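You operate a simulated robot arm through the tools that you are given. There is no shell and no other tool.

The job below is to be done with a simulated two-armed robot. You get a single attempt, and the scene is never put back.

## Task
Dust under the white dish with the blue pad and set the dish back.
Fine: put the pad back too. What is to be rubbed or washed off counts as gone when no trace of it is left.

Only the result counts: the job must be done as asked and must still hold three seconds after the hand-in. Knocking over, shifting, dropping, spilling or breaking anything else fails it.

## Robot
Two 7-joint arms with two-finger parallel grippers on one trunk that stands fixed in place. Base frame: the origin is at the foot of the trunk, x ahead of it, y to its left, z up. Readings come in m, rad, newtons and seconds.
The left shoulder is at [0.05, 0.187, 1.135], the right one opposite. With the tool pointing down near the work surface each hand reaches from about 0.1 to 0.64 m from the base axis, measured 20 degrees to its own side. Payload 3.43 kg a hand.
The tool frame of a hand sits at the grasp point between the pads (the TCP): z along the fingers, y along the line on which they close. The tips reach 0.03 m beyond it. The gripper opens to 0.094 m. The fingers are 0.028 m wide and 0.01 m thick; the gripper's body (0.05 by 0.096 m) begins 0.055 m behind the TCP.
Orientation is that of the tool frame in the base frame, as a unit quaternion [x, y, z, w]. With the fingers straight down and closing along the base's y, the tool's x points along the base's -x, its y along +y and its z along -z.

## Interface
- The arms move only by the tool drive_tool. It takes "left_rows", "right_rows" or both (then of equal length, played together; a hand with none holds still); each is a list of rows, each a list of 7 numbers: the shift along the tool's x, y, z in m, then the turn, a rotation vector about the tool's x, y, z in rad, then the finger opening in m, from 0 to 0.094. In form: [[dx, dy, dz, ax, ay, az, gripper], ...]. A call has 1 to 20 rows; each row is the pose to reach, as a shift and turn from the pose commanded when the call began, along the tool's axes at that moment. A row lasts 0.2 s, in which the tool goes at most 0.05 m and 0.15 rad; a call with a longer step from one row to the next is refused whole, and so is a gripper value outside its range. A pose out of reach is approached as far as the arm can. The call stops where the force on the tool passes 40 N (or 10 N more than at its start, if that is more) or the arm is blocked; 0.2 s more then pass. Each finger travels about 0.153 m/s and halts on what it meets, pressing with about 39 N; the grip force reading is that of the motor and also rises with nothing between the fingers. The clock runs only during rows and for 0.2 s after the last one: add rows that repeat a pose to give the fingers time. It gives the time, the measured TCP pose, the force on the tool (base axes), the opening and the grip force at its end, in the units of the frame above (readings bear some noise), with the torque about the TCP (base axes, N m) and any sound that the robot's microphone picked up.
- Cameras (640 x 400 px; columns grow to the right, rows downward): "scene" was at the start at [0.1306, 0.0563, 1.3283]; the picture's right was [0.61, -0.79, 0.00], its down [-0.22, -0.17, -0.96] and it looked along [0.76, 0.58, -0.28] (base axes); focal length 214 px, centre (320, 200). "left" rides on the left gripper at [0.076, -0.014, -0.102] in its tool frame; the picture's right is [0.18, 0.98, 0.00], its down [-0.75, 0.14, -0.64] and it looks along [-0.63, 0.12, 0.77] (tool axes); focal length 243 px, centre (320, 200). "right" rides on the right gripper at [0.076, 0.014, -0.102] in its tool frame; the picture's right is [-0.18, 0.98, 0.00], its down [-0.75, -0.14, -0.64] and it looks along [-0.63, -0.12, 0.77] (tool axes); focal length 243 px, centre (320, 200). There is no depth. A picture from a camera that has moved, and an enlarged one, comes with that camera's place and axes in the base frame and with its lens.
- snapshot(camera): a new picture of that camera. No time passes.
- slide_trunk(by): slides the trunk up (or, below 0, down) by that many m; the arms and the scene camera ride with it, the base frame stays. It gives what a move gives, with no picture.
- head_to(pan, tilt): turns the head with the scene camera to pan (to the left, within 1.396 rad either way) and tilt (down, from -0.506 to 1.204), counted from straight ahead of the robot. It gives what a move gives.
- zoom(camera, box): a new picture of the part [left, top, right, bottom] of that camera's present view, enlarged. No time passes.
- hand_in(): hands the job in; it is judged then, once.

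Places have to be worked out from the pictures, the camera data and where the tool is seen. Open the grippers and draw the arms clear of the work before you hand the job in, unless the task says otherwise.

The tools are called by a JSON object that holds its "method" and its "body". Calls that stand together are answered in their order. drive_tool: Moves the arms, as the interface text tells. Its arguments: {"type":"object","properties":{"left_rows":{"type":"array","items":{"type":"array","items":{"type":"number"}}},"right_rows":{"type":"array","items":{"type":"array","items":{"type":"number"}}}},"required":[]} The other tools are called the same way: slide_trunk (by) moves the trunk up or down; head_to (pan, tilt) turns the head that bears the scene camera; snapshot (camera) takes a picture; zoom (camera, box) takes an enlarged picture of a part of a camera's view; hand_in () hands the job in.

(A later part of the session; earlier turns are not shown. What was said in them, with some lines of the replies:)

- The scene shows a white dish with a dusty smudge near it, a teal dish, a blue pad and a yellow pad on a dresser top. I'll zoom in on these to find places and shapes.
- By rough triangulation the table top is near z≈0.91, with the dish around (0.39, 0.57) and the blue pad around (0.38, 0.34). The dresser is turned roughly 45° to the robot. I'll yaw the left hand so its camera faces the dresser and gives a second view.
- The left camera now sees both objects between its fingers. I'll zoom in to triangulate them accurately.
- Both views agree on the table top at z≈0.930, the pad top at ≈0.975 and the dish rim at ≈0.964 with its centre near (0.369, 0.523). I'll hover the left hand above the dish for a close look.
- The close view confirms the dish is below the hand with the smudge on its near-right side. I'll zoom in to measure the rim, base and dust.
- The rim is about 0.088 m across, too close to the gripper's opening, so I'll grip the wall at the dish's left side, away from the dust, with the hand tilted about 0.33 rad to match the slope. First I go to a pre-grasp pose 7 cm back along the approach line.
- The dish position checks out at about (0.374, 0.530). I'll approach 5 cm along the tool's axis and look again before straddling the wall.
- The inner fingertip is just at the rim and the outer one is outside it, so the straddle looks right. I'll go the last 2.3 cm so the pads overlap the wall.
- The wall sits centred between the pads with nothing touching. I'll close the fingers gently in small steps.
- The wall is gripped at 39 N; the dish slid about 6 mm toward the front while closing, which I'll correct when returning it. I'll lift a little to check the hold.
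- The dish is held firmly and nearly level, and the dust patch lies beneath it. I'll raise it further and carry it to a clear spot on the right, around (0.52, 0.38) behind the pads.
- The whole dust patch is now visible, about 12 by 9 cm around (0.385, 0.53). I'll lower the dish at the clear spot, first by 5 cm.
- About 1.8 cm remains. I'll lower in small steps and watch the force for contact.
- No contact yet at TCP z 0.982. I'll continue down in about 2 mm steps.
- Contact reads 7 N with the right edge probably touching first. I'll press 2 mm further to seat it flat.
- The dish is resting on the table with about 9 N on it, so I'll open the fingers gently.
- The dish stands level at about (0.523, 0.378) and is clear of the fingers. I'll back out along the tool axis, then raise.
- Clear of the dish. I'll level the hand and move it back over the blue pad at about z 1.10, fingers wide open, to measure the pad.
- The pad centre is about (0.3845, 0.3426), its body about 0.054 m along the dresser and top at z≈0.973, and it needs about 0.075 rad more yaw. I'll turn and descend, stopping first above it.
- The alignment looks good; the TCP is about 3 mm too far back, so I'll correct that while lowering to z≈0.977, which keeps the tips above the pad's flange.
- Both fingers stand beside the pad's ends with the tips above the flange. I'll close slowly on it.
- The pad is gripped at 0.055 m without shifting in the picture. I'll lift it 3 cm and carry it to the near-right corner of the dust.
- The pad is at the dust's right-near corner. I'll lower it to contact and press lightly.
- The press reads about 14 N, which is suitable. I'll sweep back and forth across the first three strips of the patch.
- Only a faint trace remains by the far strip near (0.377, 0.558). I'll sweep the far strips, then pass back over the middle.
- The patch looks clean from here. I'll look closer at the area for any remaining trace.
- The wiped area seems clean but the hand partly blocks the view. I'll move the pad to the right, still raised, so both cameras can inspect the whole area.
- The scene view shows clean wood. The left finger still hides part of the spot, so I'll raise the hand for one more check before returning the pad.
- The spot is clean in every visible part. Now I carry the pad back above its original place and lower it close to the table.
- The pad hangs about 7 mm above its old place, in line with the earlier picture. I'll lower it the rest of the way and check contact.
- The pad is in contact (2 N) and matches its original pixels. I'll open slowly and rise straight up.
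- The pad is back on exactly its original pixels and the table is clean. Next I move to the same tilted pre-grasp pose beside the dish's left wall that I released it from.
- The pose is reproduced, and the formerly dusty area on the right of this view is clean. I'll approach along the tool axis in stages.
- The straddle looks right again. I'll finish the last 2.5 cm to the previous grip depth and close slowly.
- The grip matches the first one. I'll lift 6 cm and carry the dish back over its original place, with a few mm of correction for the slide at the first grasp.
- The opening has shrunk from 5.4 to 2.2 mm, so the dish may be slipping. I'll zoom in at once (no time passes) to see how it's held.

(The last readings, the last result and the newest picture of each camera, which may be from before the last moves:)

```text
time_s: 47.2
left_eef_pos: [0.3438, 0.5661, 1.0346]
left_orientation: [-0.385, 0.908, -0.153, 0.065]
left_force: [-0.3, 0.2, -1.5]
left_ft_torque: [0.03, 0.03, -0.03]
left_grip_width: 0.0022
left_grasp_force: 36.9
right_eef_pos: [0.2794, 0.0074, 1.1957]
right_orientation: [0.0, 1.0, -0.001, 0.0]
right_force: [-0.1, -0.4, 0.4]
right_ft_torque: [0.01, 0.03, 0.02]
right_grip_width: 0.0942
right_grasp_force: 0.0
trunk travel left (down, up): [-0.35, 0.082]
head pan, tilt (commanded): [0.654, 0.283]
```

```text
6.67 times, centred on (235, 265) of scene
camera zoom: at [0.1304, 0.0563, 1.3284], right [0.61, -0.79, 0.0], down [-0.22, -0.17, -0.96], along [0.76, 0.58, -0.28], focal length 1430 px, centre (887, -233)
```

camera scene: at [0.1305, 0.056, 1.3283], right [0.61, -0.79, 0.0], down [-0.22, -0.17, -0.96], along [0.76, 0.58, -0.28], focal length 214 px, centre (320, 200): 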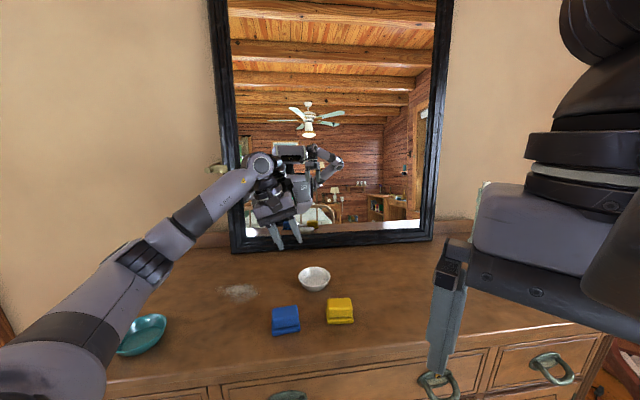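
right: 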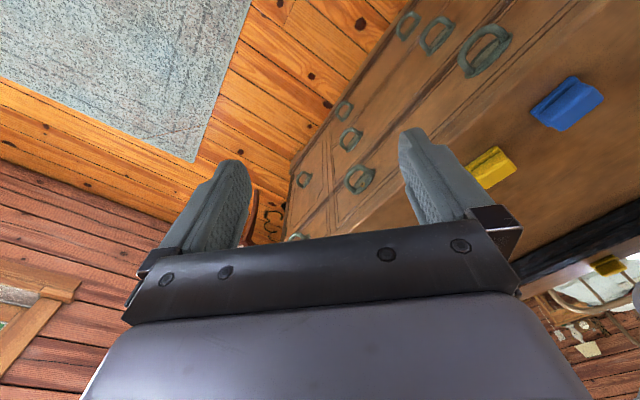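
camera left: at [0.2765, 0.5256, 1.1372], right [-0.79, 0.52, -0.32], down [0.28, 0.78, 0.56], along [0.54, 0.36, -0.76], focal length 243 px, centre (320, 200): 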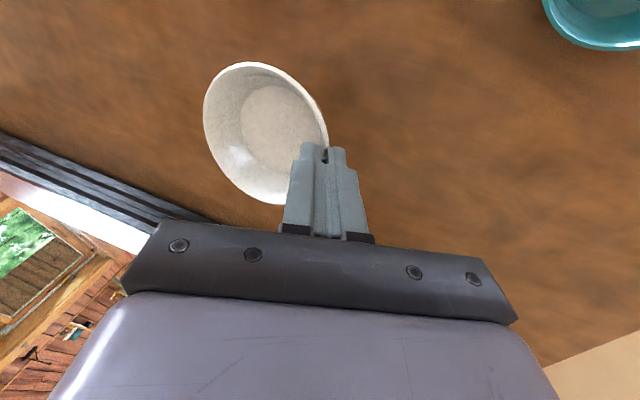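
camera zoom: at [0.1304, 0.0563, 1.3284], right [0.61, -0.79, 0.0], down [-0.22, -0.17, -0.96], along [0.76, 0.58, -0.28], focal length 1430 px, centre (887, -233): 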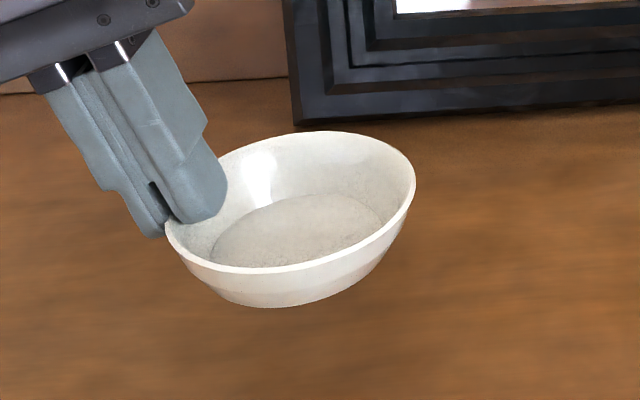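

The wall is still held near the tips in the same place relative to the hand, but with little margin. I'll lower it promptly to about 1.5 cm above the table.

{"method": "drive_tool", "body": {"left_rows": [[0, 0.0049, 0.0142, 0, 0, 0, 0.0], [0, 0.0097, 0.0283, 0, 0, 0, 0.0], [0, 0.0146, 0.0425, 0, 0, 0, 0.0]]}}

{"method": "zoom", "body": {"camera": "scene", "box": [200, 260, 310, 340]}}

{"method": "zoom", "body": {"camera": "left", "box": [180, 40, 380, 240]}}

```text
time_s: 48.0
left_eef_pos: [0.3444, 0.5655, 0.9919]
left_orientation: [-0.384, 0.909, -0.15, 0.064]
left_force: [-0.6, -0.1, 0.0]
left_ft_torque: [0.05, 0.04, 0.02]
left_grip_width: 0.0026
left_grasp_force: 37.0
right_eef_pos: [0.2782, 0.008, 1.196]
right_orientation: [0.0, 1.0, 0.0, 0.0]
right_force: [0.3, 0.4, 0.3]
right_ft_torque: [0.01, 0.02, -0.01]
right_grip_width: 0.0941
right_grasp_force: 0.1
trunk travel left (down, up): [-0.35, 0.082]
head pan, tilt (commanded): [0.654, 0.283]
```

```text
5.00 times, centred on (255, 300) of scene
camera zoom: at [0.1307, 0.0565, 1.3283], right [0.61, -0.79, 0.0], down [-0.22, -0.17, -0.96], along [0.76, 0.58, -0.28], focal length 1072 px, centre (645, -300)
```

zoom: 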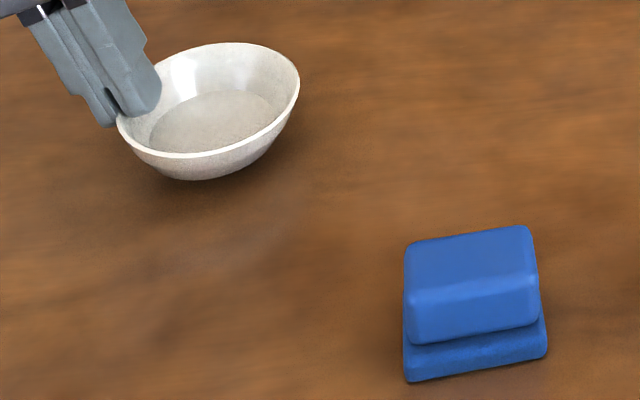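

```text
2.00 times, centred on (280, 140) of left
camera zoom: at [0.2767, 0.5252, 1.0934], right [-0.8, 0.52, -0.32], down [0.28, 0.78, 0.56], along [0.54, 0.36, -0.76], focal length 485 px, centre (400, 320)
```

zoom: 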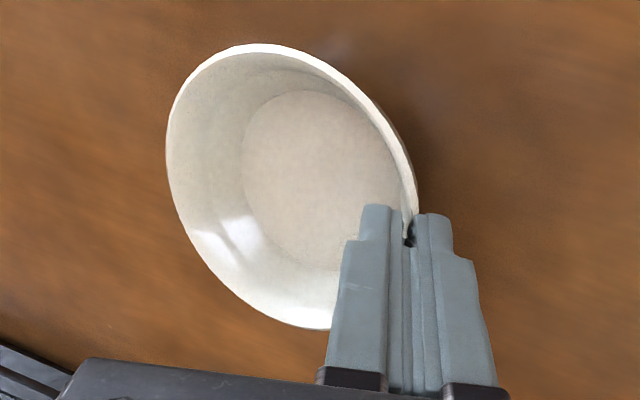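

The dish hangs about 1.5 cm up; compared with the reference picture it would land about 5 mm too near. I'll shift it about 4 mm back while lowering another 8 mm.

{"method": "drive_tool", "body": {"left_rows": [[-0.0021, 0.0, 0.003, 0, 0, 0, 0.0], [-0.0042, 0.0012, 0.0081, 0, 0, 0, 0.0], [-0.0042, 0.0012, 0.0081, 0, 0, 0, 0.0]]}}

{"method": "zoom", "body": {"camera": "scene", "box": [200, 260, 310, 340]}}

```text
time_s: 48.8
left_eef_pos: [0.3461, 0.5685, 0.9835]
left_orientation: [-0.384, 0.908, -0.152, 0.064]
left_force: [0.1, -0.1, -1.9]
left_ft_torque: [0.03, 0.01, -0.01]
left_grip_width: 0.0023
left_grasp_force: 37.2
right_eef_pos: [0.2791, 0.0074, 1.1963]
right_orientation: [0.0, 1.0, 0.001, 0.0]
right_force: [1.1, 0.1, -0.7]
right_ft_torque: [-0.01, 0.0, 0.01]
right_grip_width: 0.0939
right_grasp_force: 0.0
trunk travel left (down, up): [-0.35, 0.082]
head pan, tilt (commanded): [0.654, 0.283]
```

```text
5.00 times, centred on (255, 300) of scene
camera zoom: at [0.1307, 0.0564, 1.3283], right [0.61, -0.79, 0.0], down [-0.22, -0.17, -0.96], along [0.76, 0.58, -0.28], focal length 1072 px, centre (645, -300)
```

zoom: 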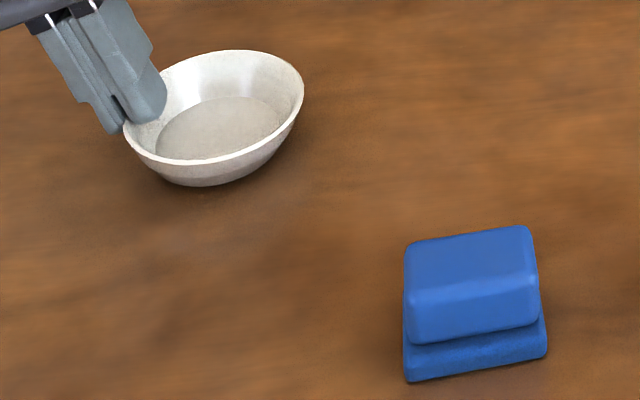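

Vertically it will land right; it's about 2 mm too far right. I'll correct that and lower 4 mm more.

{"method": "drive_tool", "body": {"left_rows": [[-0.0002, 0.0018, 0.0008, 0, 0, 0, 0.0], [-0.0003, 0.0034, 0.0031, 0, 0, 0, 0.0], [-0.0003, 0.0034, 0.0031, 0, 0, 0, 0.0]]}}

{"method": "zoom", "body": {"camera": "scene", "box": [200, 260, 310, 340]}}

```text
time_s: 49.6
left_eef_pos: [0.3456, 0.57, 0.9796]
left_orientation: [-0.384, 0.908, -0.153, 0.064]
left_force: [1.1, -1.0, 1.4]
left_ft_torque: [-0.18, 0.02, 0.02]
left_grip_width: 0.0024
left_grasp_force: 37.1
right_eef_pos: [0.2792, 0.0082, 1.1955]
right_orientation: [0.0, 1.0, 0.0, 0.0]
right_force: [0.2, 0.7, -0.1]
right_ft_torque: [-0.03, 0.05, -0.02]
right_grip_width: 0.0939
right_grasp_force: 0.1
trunk travel left (down, up): [-0.35, 0.082]
head pan, tilt (commanded): [0.654, 0.283]
```

```text
5.00 times, centred on (255, 300) of scene
camera zoom: at [0.1305, 0.0561, 1.3284], right [0.61, -0.79, 0.0], down [-0.22, -0.17, -0.96], along [0.76, 0.58, -0.28], focal length 1072 px, centre (645, -300)
```

zoom: 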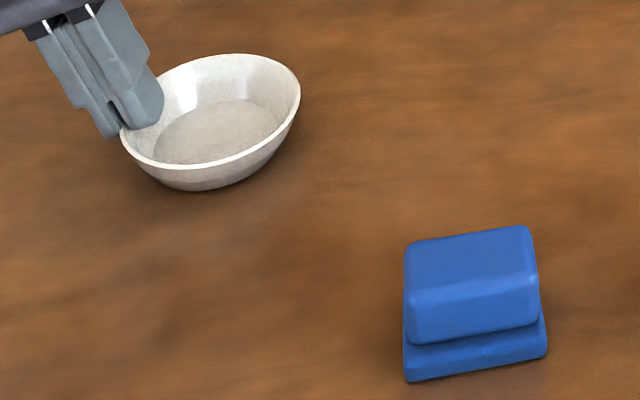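

Contact is just starting (about 3 N change). The horizontal match is within 1 px, so I'll lower another 3 mm.

{"method": "drive_tool", "body": {"left_rows": [[0, 0.0005, 0.0014, 0, 0, 0, 0.0], [0, 0.001, 0.0028, 0, 0, 0, 0.0], [0, 0.001, 0.0028, 0, 0, 0, 0.0]]}}

{"method": "zoom", "body": {"camera": "scene", "box": [200, 260, 310, 340]}}

{"method": "zoom", "body": {"camera": "left", "box": [180, 40, 380, 240]}}

```text
time_s: 50.4
left_eef_pos: [0.3468, 0.5709, 0.9785]
left_orientation: [-0.385, 0.908, -0.151, 0.066]
left_force: [-3.8, 3.8, 10.9]
left_ft_torque: [-0.46, 0.14, -0.21]
left_grip_width: 0.0023
left_grasp_force: 37.0
right_eef_pos: [0.2776, 0.0075, 1.1961]
right_orientation: [0.0, 1.0, 0.0, 0.0]
right_force: [0.3, 0.2, -0.1]
right_ft_torque: [-0.02, 0.03, 0.0]
right_grip_width: 0.0942
right_grasp_force: 0.0
trunk travel left (down, up): [-0.35, 0.082]
head pan, tilt (commanded): [0.654, 0.283]
```

```text
5.00 times, centred on (255, 300) of scene
camera zoom: at [0.1295, 0.0556, 1.3286], right [0.61, -0.79, 0.0], down [-0.22, -0.17, -0.96], along [0.76, 0.58, -0.28], focal length 1072 px, centre (645, -300)
```

zoom: 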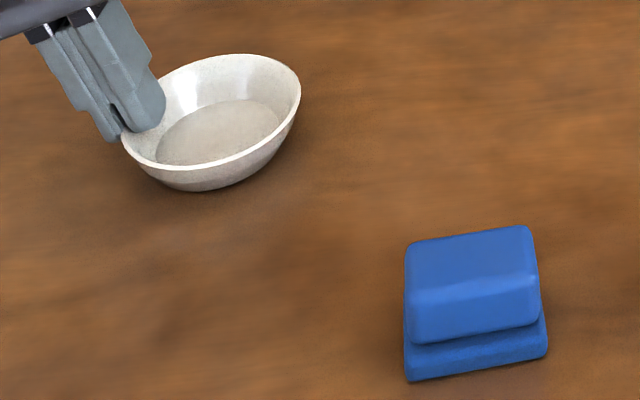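

```text
2.00 times, centred on (280, 140) of left
camera zoom: at [0.279, 0.5293, 1.0805], right [-0.8, 0.51, -0.32], down [0.28, 0.78, 0.56], along [0.54, 0.36, -0.76], focal length 485 px, centre (400, 320)
```

zoom: 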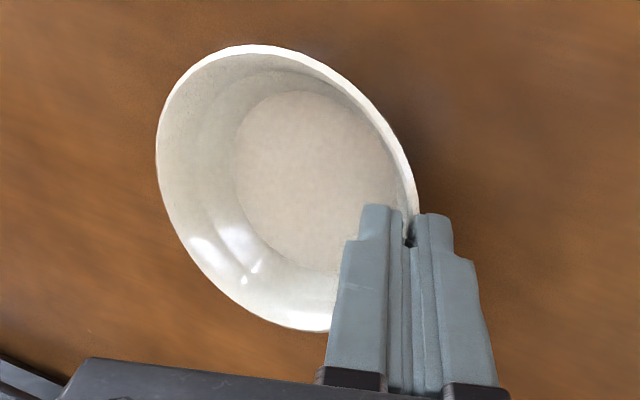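

The dish touched earlier than I assumed, so it sits about 5 mm too far back compared with the reference. I'll lift 4 mm, shift 5 mm toward the front, and lower again.

{"method": "drive_tool", "body": {"left_rows": [[0, -0.0013, -0.0038, 0, 0, 0, 0.0], [0.0025, -0.001, -0.004, 0, 0, 0, 0.0], [0.0049, -0.0006, -0.0041, 0, 0, 0, 0.0], [0.0049, 0.0001, -0.0022, 0, 0, 0, 0.0], [0.0049, 0.0004, -0.0012, 0, 0, 0, 0.0], [0.0049, 0.0004, -0.0012, 0, 0, 0, 0.0]]}}

{"method": "zoom", "body": {"camera": "scene", "box": [200, 260, 310, 340]}}

```text
time_s: 51.8
left_eef_pos: [0.3421, 0.5662, 0.9787]
left_orientation: [-0.384, 0.909, -0.151, 0.065]
left_force: [-1.2, 3.8, 10.2]
left_ft_torque: [-0.4, -0.01, -0.04]
left_grip_width: 0.0029
left_grasp_force: 37.2
right_eef_pos: [0.2785, 0.0065, 1.1949]
right_orientation: [0.0, 1.0, 0.001, 0.0]
right_force: [-0.2, 0.2, 1.3]
right_ft_torque: [0.01, -0.02, -0.01]
right_grip_width: 0.094
right_grasp_force: 0.2
trunk travel left (down, up): [-0.35, 0.082]
head pan, tilt (commanded): [0.654, 0.283]
```

```text
5.00 times, centred on (255, 300) of scene
camera zoom: at [0.1299, 0.0558, 1.3285], right [0.61, -0.79, 0.0], down [-0.22, -0.17, -0.96], along [0.76, 0.58, -0.28], focal length 1072 px, centre (645, -300)
```

zoom: 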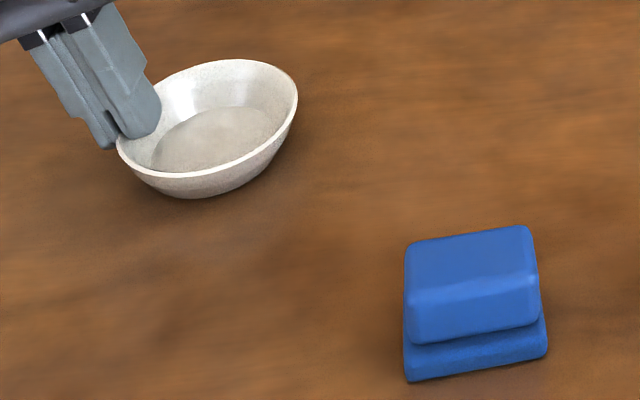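

Now it's within about 1 px in depth and 3 px (1.6 mm) left of the reference. I'll make that last small correction to the right and seat it.

{"method": "drive_tool", "body": {"left_rows": [[0, -0.0006, -0.0019, 0, 0, 0, 0.0], [0.0002, -0.0022, -0.0014, 0, 0, 0, 0.0], [0.0002, -0.0016, 0.0005, 0, 0, 0, 0.0], [0.0002, -0.0016, 0.0005, 0, 0, 0, 0.0]]}}

{"method": "zoom", "body": {"camera": "scene", "box": [200, 260, 310, 340]}}

{"method": "zoom", "body": {"camera": "left", "box": [180, 40, 380, 240]}}

```text
time_s: 52.8
left_eef_pos: [0.3443, 0.5652, 0.9774]
left_orientation: [-0.385, 0.908, -0.151, 0.065]
left_force: [-4.6, 1.3, 10.9]
left_ft_torque: [-0.52, 0.15, -0.25]
left_grip_width: 0.0022
left_grasp_force: 37.3
right_eef_pos: [0.2782, 0.0061, 1.1966]
right_orientation: [0.0, 1.0, -0.001, 0.001]
right_force: [0.6, -0.2, 0.3]
right_ft_torque: [-0.01, -0.01, -0.05]
right_grip_width: 0.0938
right_grasp_force: 0.1
trunk travel left (down, up): [-0.35, 0.082]
head pan, tilt (commanded): [0.654, 0.283]
```

```text
5.00 times, centred on (255, 300) of scene
camera zoom: at [0.1294, 0.0555, 1.3286], right [0.61, -0.79, 0.0], down [-0.22, -0.17, -0.96], along [0.76, 0.58, -0.28], focal length 1072 px, centre (645, -300)
```

zoom: 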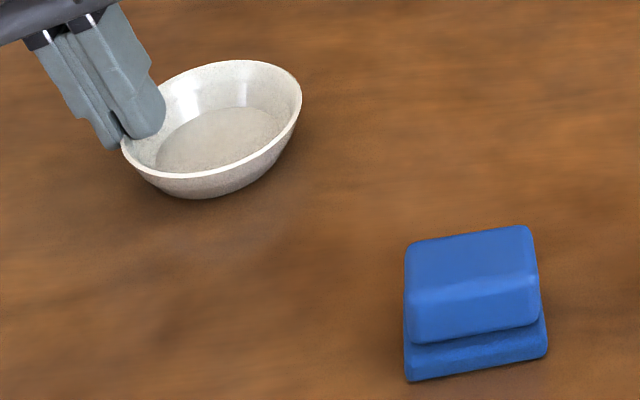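

```text
2.00 times, centred on (280, 140) of left
camera zoom: at [0.2763, 0.5244, 1.0804], right [-0.8, 0.52, -0.32], down [0.28, 0.78, 0.56], along [0.54, 0.36, -0.76], focal length 485 px, centre (400, 320)
```

zoom: 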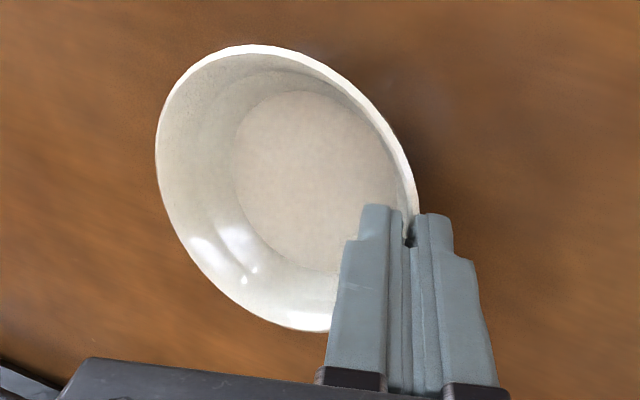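

It now matches the reference within a pixel or two (left 120, right 302, base 198). I'll open the fingers gently.

{"method": "drive_tool", "body": {"left_rows": [[0, -0.0002, -0.0006, 0, 0, 0, 0.003], [0, -0.0002, -0.0006, 0, 0, 0, 0.005], [0, -0.0002, -0.0006, 0, 0, 0, 0.008], [0, -0.0002, -0.0006, 0, 0, 0, 0.012], [0, -0.0002, -0.0006, 0, 0, 0, 0.018], [0, -0.0002, -0.0006, 0, 0, 0, 0.028], [0, -0.0002, -0.0006, 0, 0, 0, 0.04], [0, -0.0002, -0.0006, 0, 0, 0, 0.04]]}}

{"method": "zoom", "body": {"camera": "scene", "box": [200, 260, 310, 340]}}

{"method": "zoom", "body": {"camera": "left", "box": [180, 40, 380, 240]}}

```text
time_s: 54.6
left_eef_pos: [0.3453, 0.566, 0.9766]
left_orientation: [-0.385, 0.908, -0.151, 0.064]
left_force: [-0.5, -0.2, 0.7]
left_ft_torque: [-0.01, -0.02, 0.0]
left_grip_width: 0.04
left_grasp_force: 0.0
right_eef_pos: [0.2789, 0.0087, 1.1949]
right_orientation: [0.0, 1.0, 0.0, -0.001]
right_force: [0.8, 0.3, -0.1]
right_ft_torque: [-0.02, 0.01, -0.01]
right_grip_width: 0.0942
right_grasp_force: 0.1
trunk travel left (down, up): [-0.35, 0.082]
head pan, tilt (commanded): [0.654, 0.283]
```

```text
5.00 times, centred on (255, 300) of scene
camera zoom: at [0.1306, 0.0563, 1.3283], right [0.61, -0.79, 0.0], down [-0.22, -0.17, -0.96], along [0.76, 0.58, -0.28], focal length 1072 px, centre (645, -300)
```

zoom: 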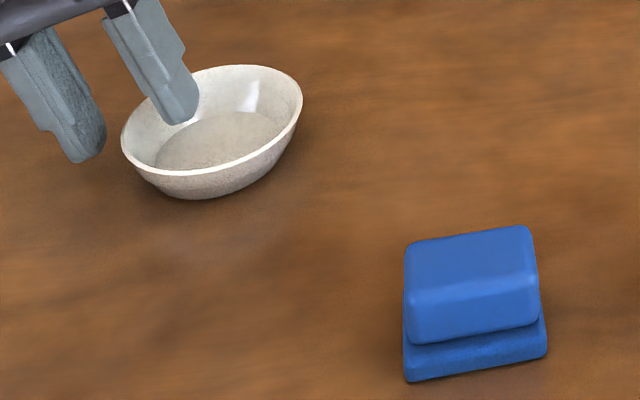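

```text
2.00 times, centred on (280, 140) of left
camera zoom: at [0.2772, 0.525, 1.0802], right [-0.8, 0.52, -0.32], down [0.28, 0.78, 0.56], along [0.54, 0.36, -0.76], focal length 485 px, centre (400, 320)
```

zoom: 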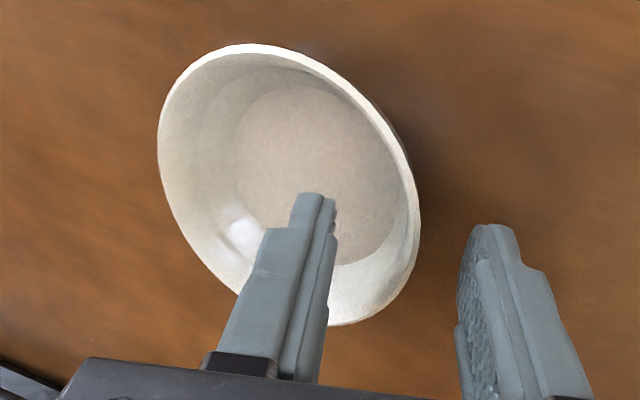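

The dish is released, level, and within about 2 px (under 2 mm) of its original picture. I'll back out along the tool axis and rise.

{"method": "drive_tool", "body": {"left_rows": [[0, 0, -0.015, 0, 0, 0, 0.04], [0, 0, -0.04, 0, 0, 0, 0.04], [0, 0, -0.075, 0, 0, 0, 0.04], [0, -0.012, -0.11, 0, 0, 0, 0.04], [0.0, -0.025, -0.15, 0, 0, 0, 0.06]]}}

{"method": "snapshot", "body": {"camera": "left"}}

{"method": "zoom", "body": {"camera": "scene", "box": [200, 260, 310, 340]}}

```text
time_s: 55.8
left_eef_pos: [0.3281, 0.5856, 1.1275]
left_orientation: [-0.385, 0.908, -0.151, 0.064]
left_force: [0.3, -0.1, -0.9]
left_ft_torque: [-0.05, 0.0, 0.0]
left_grip_width: 0.0603
left_grasp_force: 0.0
right_eef_pos: [0.2797, 0.0071, 1.1953]
right_orientation: [-0.001, 1.0, 0.001, 0.0]
right_force: [0.5, 0.3, -0.6]
right_ft_torque: [-0.01, -0.05, -0.05]
right_grip_width: 0.094
right_grasp_force: 0.2
trunk travel left (down, up): [-0.35, 0.082]
head pan, tilt (commanded): [0.654, 0.283]
```

```text
taken
camera left: at [0.2609, 0.5451, 1.2307], right [-0.8, 0.51, -0.32], down [0.28, 0.78, 0.56], along [0.54, 0.36, -0.76], focal length 243 px, centre (320, 200)
```

left: 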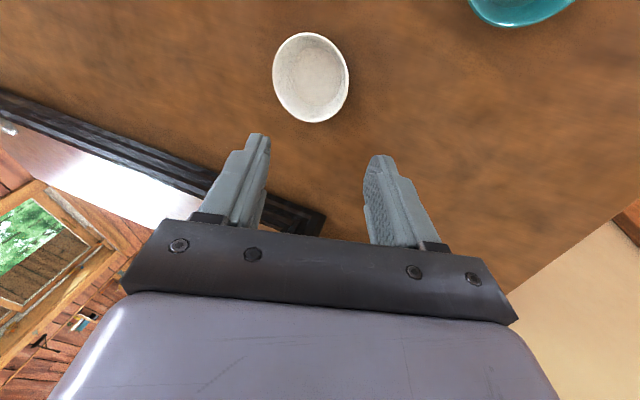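

```text
5.00 times, centred on (255, 300) of scene
camera zoom: at [0.1306, 0.0561, 1.3283], right [0.61, -0.79, 0.0], down [-0.22, -0.17, -0.96], along [0.76, 0.58, -0.28], focal length 1072 px, centre (645, -300)
```

zoom: 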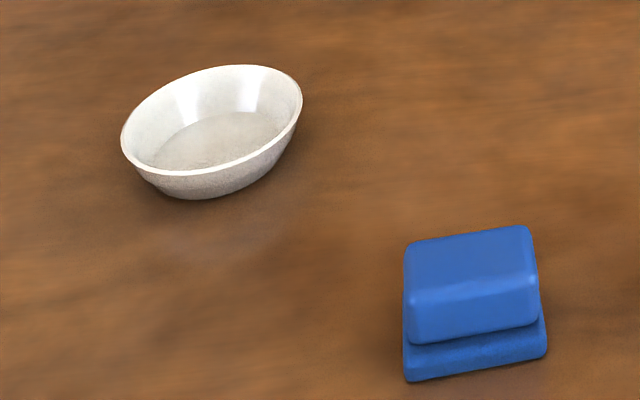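

The dish and pad match their original pictures and the table is clean around them. I'll level the hand and draw the left arm back to near its starting pose with the gripper open.

{"method": "drive_tool", "body": {"left_rows": [[0.01, -0.013, -0.03, -0.05, 0, 0, 0.07], [0.04, -0.035, -0.05, -0.1, 0, 0, 0.094], [0.078, -0.059, -0.057, -0.15, 0, 0, 0.094], [0.116, -0.083, -0.06, -0.2, 0, 0, 0.094], [0.154, -0.107, -0.061, -0.25, 0, 0, 0.094], [0.192, -0.131, -0.062, -0.3, 0, 0, 0.094], [0.23, -0.155, -0.062, -0.335, 0, 0, 0.094], [0.268, -0.178, -0.062, -0.335, 0, 0, 0.094], [0.3069, -0.1978, -0.0622, -0.335, 0, 0, 0.094], [0.3069, -0.1978, -0.0622, -0.335, 0, 0, 0.094]]}}

{"method": "snapshot", "body": {"camera": "scene"}}

{"method": "zoom", "body": {"camera": "scene", "box": [190, 250, 370, 362]}}

{"method": "zoom", "body": {"camera": "left", "box": [240, 120, 400, 240]}}

{"method": "zoom", "body": {"camera": "scene", "box": [80, 260, 300, 400]}}

```text
time_s: 58.0
left_eef_pos: [0.2339, 0.2463, 1.2497]
left_orientation: [-0.39, 0.921, 0.002, -0.002]
left_force: [-0.2, -0.8, -0.5]
left_ft_torque: [0.03, 0.01, 0.0]
left_grip_width: 0.094
left_grasp_force: 0.2
right_eef_pos: [0.28, 0.0078, 1.196]
right_orientation: [0.0, 1.0, 0.0, 0.0]
right_force: [-0.1, 0.1, 0.9]
right_ft_torque: [0.02, -0.03, 0.0]
right_grip_width: 0.0941
right_grasp_force: 0.1
trunk travel left (down, up): [-0.35, 0.082]
head pan, tilt (commanded): [0.654, 0.283]
```

```text
taken
camera scene: at [0.1306, 0.0566, 1.3283], right [0.61, -0.79, 0.0], down [-0.22, -0.17, -0.96], along [0.76, 0.58, -0.28], focal length 214 px, centre (320, 200)
```

scene: 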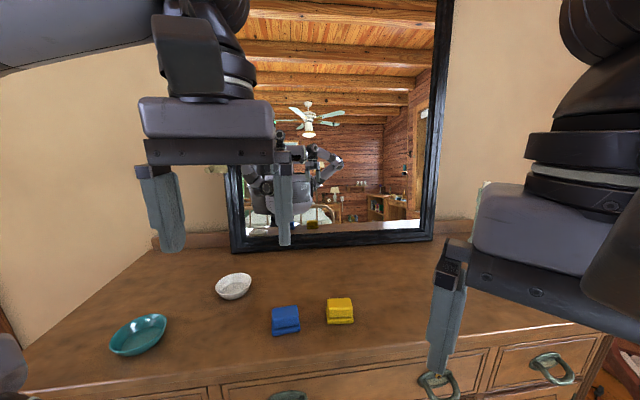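

```text
3.56 times, centred on (280, 306) of scene
camera zoom: at [0.1306, 0.0566, 1.3283], right [0.61, -0.79, 0.0], down [-0.22, -0.17, -0.96], along [0.76, 0.58, -0.28], focal length 763 px, centre (462, -177)
```

zoom: 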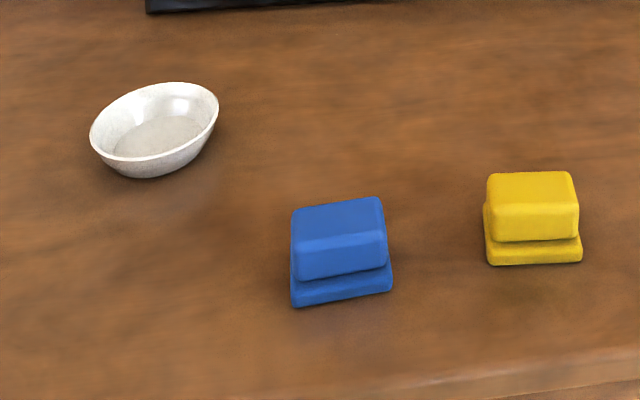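

```text
3.33 times, centred on (320, 180) of left
camera zoom: at [0.1918, 0.1819, 1.3535], right [-0.83, 0.55, 0.01], down [0.43, 0.64, 0.64], along [0.35, 0.54, -0.77], focal length 809 px, centre (320, 267)
```

zoom: 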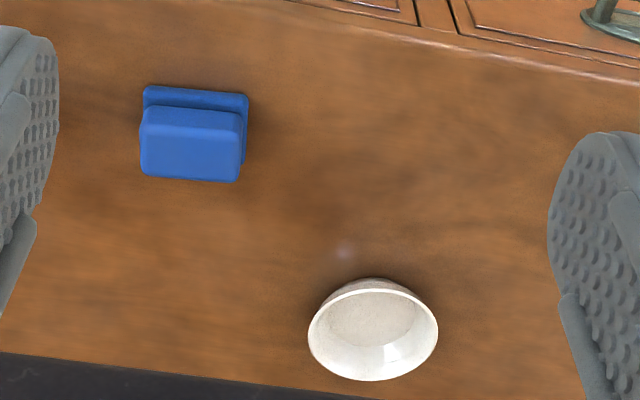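

```text
2.86 times, centred on (190, 330) of scene
camera zoom: at [0.1306, 0.0566, 1.3283], right [0.61, -0.79, 0.0], down [-0.22, -0.17, -0.96], along [0.76, 0.58, -0.28], focal length 613 px, centre (691, -171)
```

zoom: 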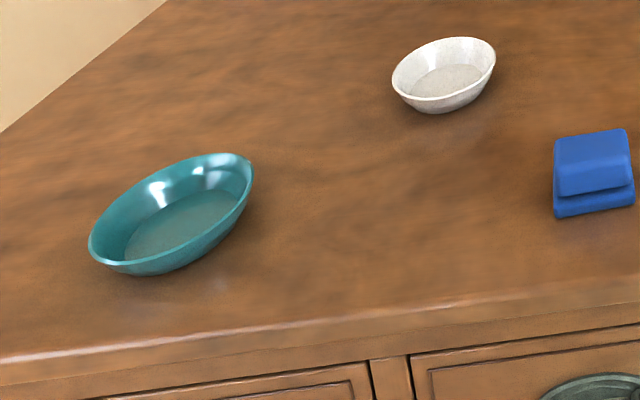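

Everything matches the start, but the left view shows a faint light spot just in front of the dish. I'll zoom in to tell whether it is dust or a light reflection.

{"method": "zoom", "body": {"camera": "left", "box": [300, 160, 360, 200]}}

{"method": "zoom", "body": {"camera": "scene", "box": [225, 285, 285, 322]}}

```text
10.00 times, centred on (330, 180) of left
camera zoom: at [0.1918, 0.1819, 1.3535], right [-0.83, 0.55, 0.01], down [0.43, 0.64, 0.64], along [0.35, 0.54, -0.77], focal length 2426 px, centre (220, 400)
```

zoom: 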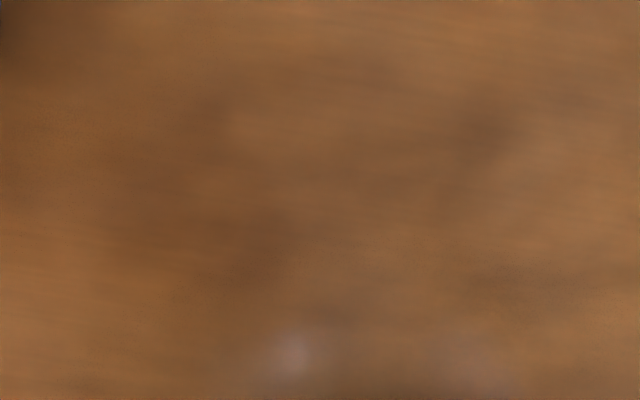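

```text
10.67 times, centred on (255, 304) of scene
camera zoom: at [0.1306, 0.0566, 1.3283], right [0.61, -0.79, 0.0], down [-0.22, -0.17, -0.96], along [0.76, 0.58, -0.28], focal length 2288 px, centre (1013, -904)
```

zoom: 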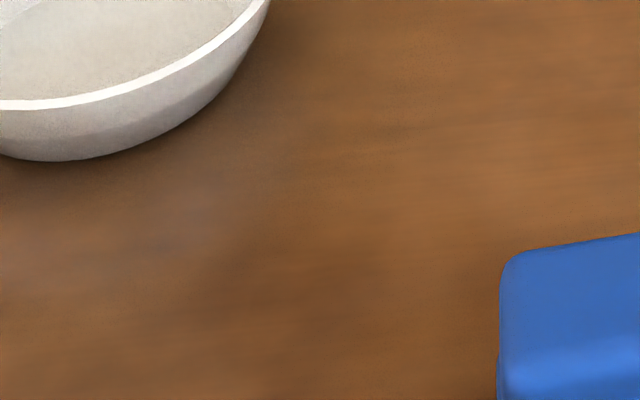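

The spot is a smooth bluish glow without the dust's grain, so it's likely a reflection. I'll move the hand a few cm to see whether it shifts with the viewpoint.

{"method": "drive_tool", "body": {"left_rows": [[-0.03, 0.02, 0, 0, 0, 0, 0.094], [-0.06, 0.045, 0, 0, 0, 0, 0.094], [-0.06, 0.045, 0, 0, 0, 0, 0.094]]}}

{"method": "zoom", "body": {"camera": "left", "box": [240, 80, 400, 200]}}

{"method": "snapshot", "body": {"camera": "left"}}

```text
time_s: 58.8
left_eef_pos: [0.2432, 0.3218, 1.2492]
left_orientation: [-0.39, 0.921, 0.002, -0.001]
left_force: [-0.4, 0.8, -0.8]
left_ft_torque: [-0.01, 0.03, 0.01]
left_grip_width: 0.0939
left_grasp_force: 0.0
right_eef_pos: [0.2793, 0.0078, 1.1953]
right_orientation: [0.0, 1.0, 0.0, 0.001]
right_force: [-0.3, 0.1, -0.1]
right_ft_torque: [-0.03, 0.0, 0.03]
right_grip_width: 0.0941
right_grasp_force: 0.1
trunk travel left (down, up): [-0.35, 0.082]
head pan, tilt (commanded): [0.654, 0.283]
```

```text
3.33 times, centred on (320, 140) of left
camera zoom: at [0.2011, 0.2569, 1.3539], right [-0.83, 0.55, 0.0], down [0.43, 0.64, 0.64], along [0.35, 0.54, -0.77], focal length 809 px, centre (320, 400)
```

zoom: 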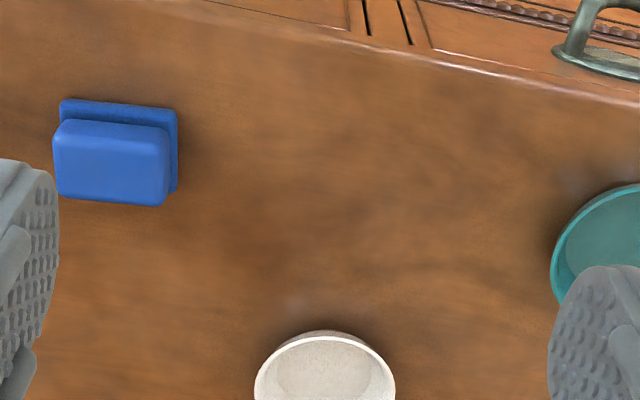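

```text
taken
camera left: at [0.2011, 0.2569, 1.3539], right [-0.83, 0.55, 0.0], down [0.43, 0.64, 0.64], along [0.35, 0.54, -0.77], focal length 243 px, centre (320, 200)
```

left: 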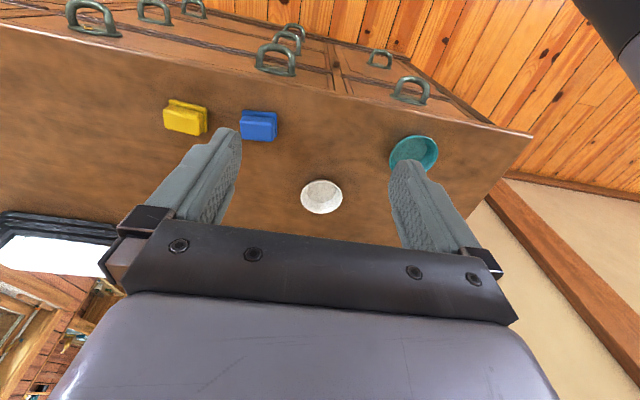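

The spot stays faint and soft. I'll enlarge it strongly from this new viewpoint and compare with the glow beside the teal dish.

{"method": "zoom", "body": {"camera": "left", "box": [290, 150, 350, 190]}}

{"method": "zoom", "body": {"camera": "left", "box": [360, 100, 420, 140]}}

{"method": "zoom", "body": {"camera": "scene", "box": [200, 260, 310, 340]}}

```text
10.00 times, centred on (320, 170) of left
camera zoom: at [0.2011, 0.2569, 1.3539], right [-0.83, 0.55, 0.0], down [0.43, 0.64, 0.64], along [0.35, 0.54, -0.77], focal length 2426 px, centre (320, 500)
```

zoom: 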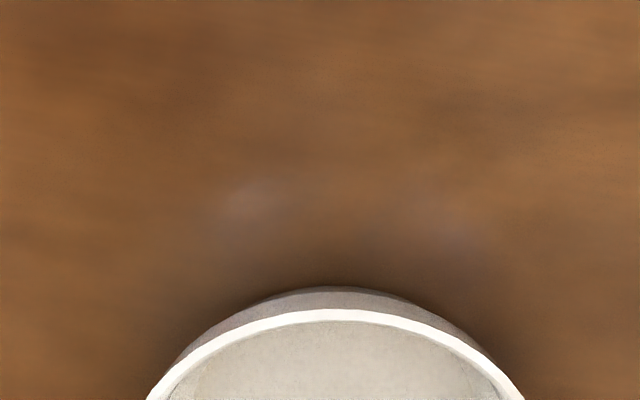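

```text
10.00 times, centred on (390, 120) of left
camera zoom: at [0.2011, 0.2569, 1.3539], right [-0.83, 0.55, 0.0], down [0.43, 0.64, 0.64], along [0.35, 0.54, -0.77], focal length 2426 px, centre (-380, 1000)
```

zoom: 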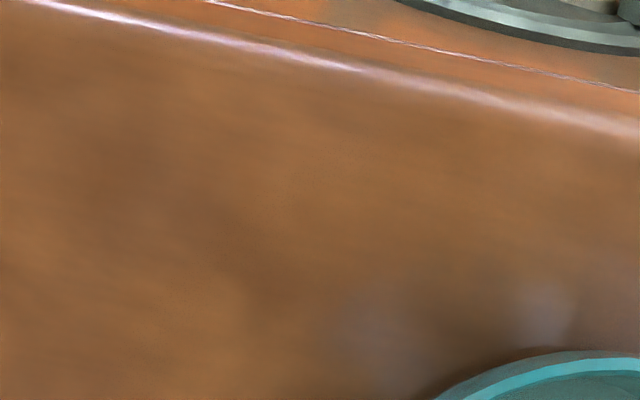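

```text
5.00 times, centred on (255, 300) of scene
camera zoom: at [0.1306, 0.0561, 1.3284], right [0.61, -0.79, 0.0], down [-0.22, -0.17, -0.96], along [0.76, 0.58, -0.28], focal length 1072 px, centre (645, -300)
```

zoom: 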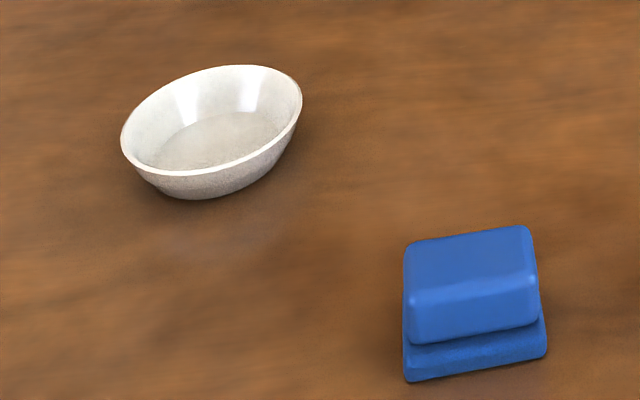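

Both dishes show the same pair of soft glows, so these are reflections of light off the dish walls and not dust. The table is clean, the dish and pad are back in place, and both arms are clear and open, so I hand in.

{"method": "hand_in", "body": {}}

```text
The job is handed in.
```

I dusted under the white dish with the blue pad, then put both back and handed the job in.

- **Dust:** no trace shows in any of the close-up views. Two faint light spots remain in front of the dish. The same pair shows beside the teal dish, so I took them for reflections and not dust.
- **Dish:** it stands level, within about 2 mm of where it was. To clear the space I set it down on an empty spot behind the pads. On the way back the grip loosened slightly, but the dish did not drop.
- **Blue pad:** it is back on its original spot with no visible shift.
- **Everything else:** the teal dish and yellow pad were not touched. Both arms are clear of the dresser with the grippers open.
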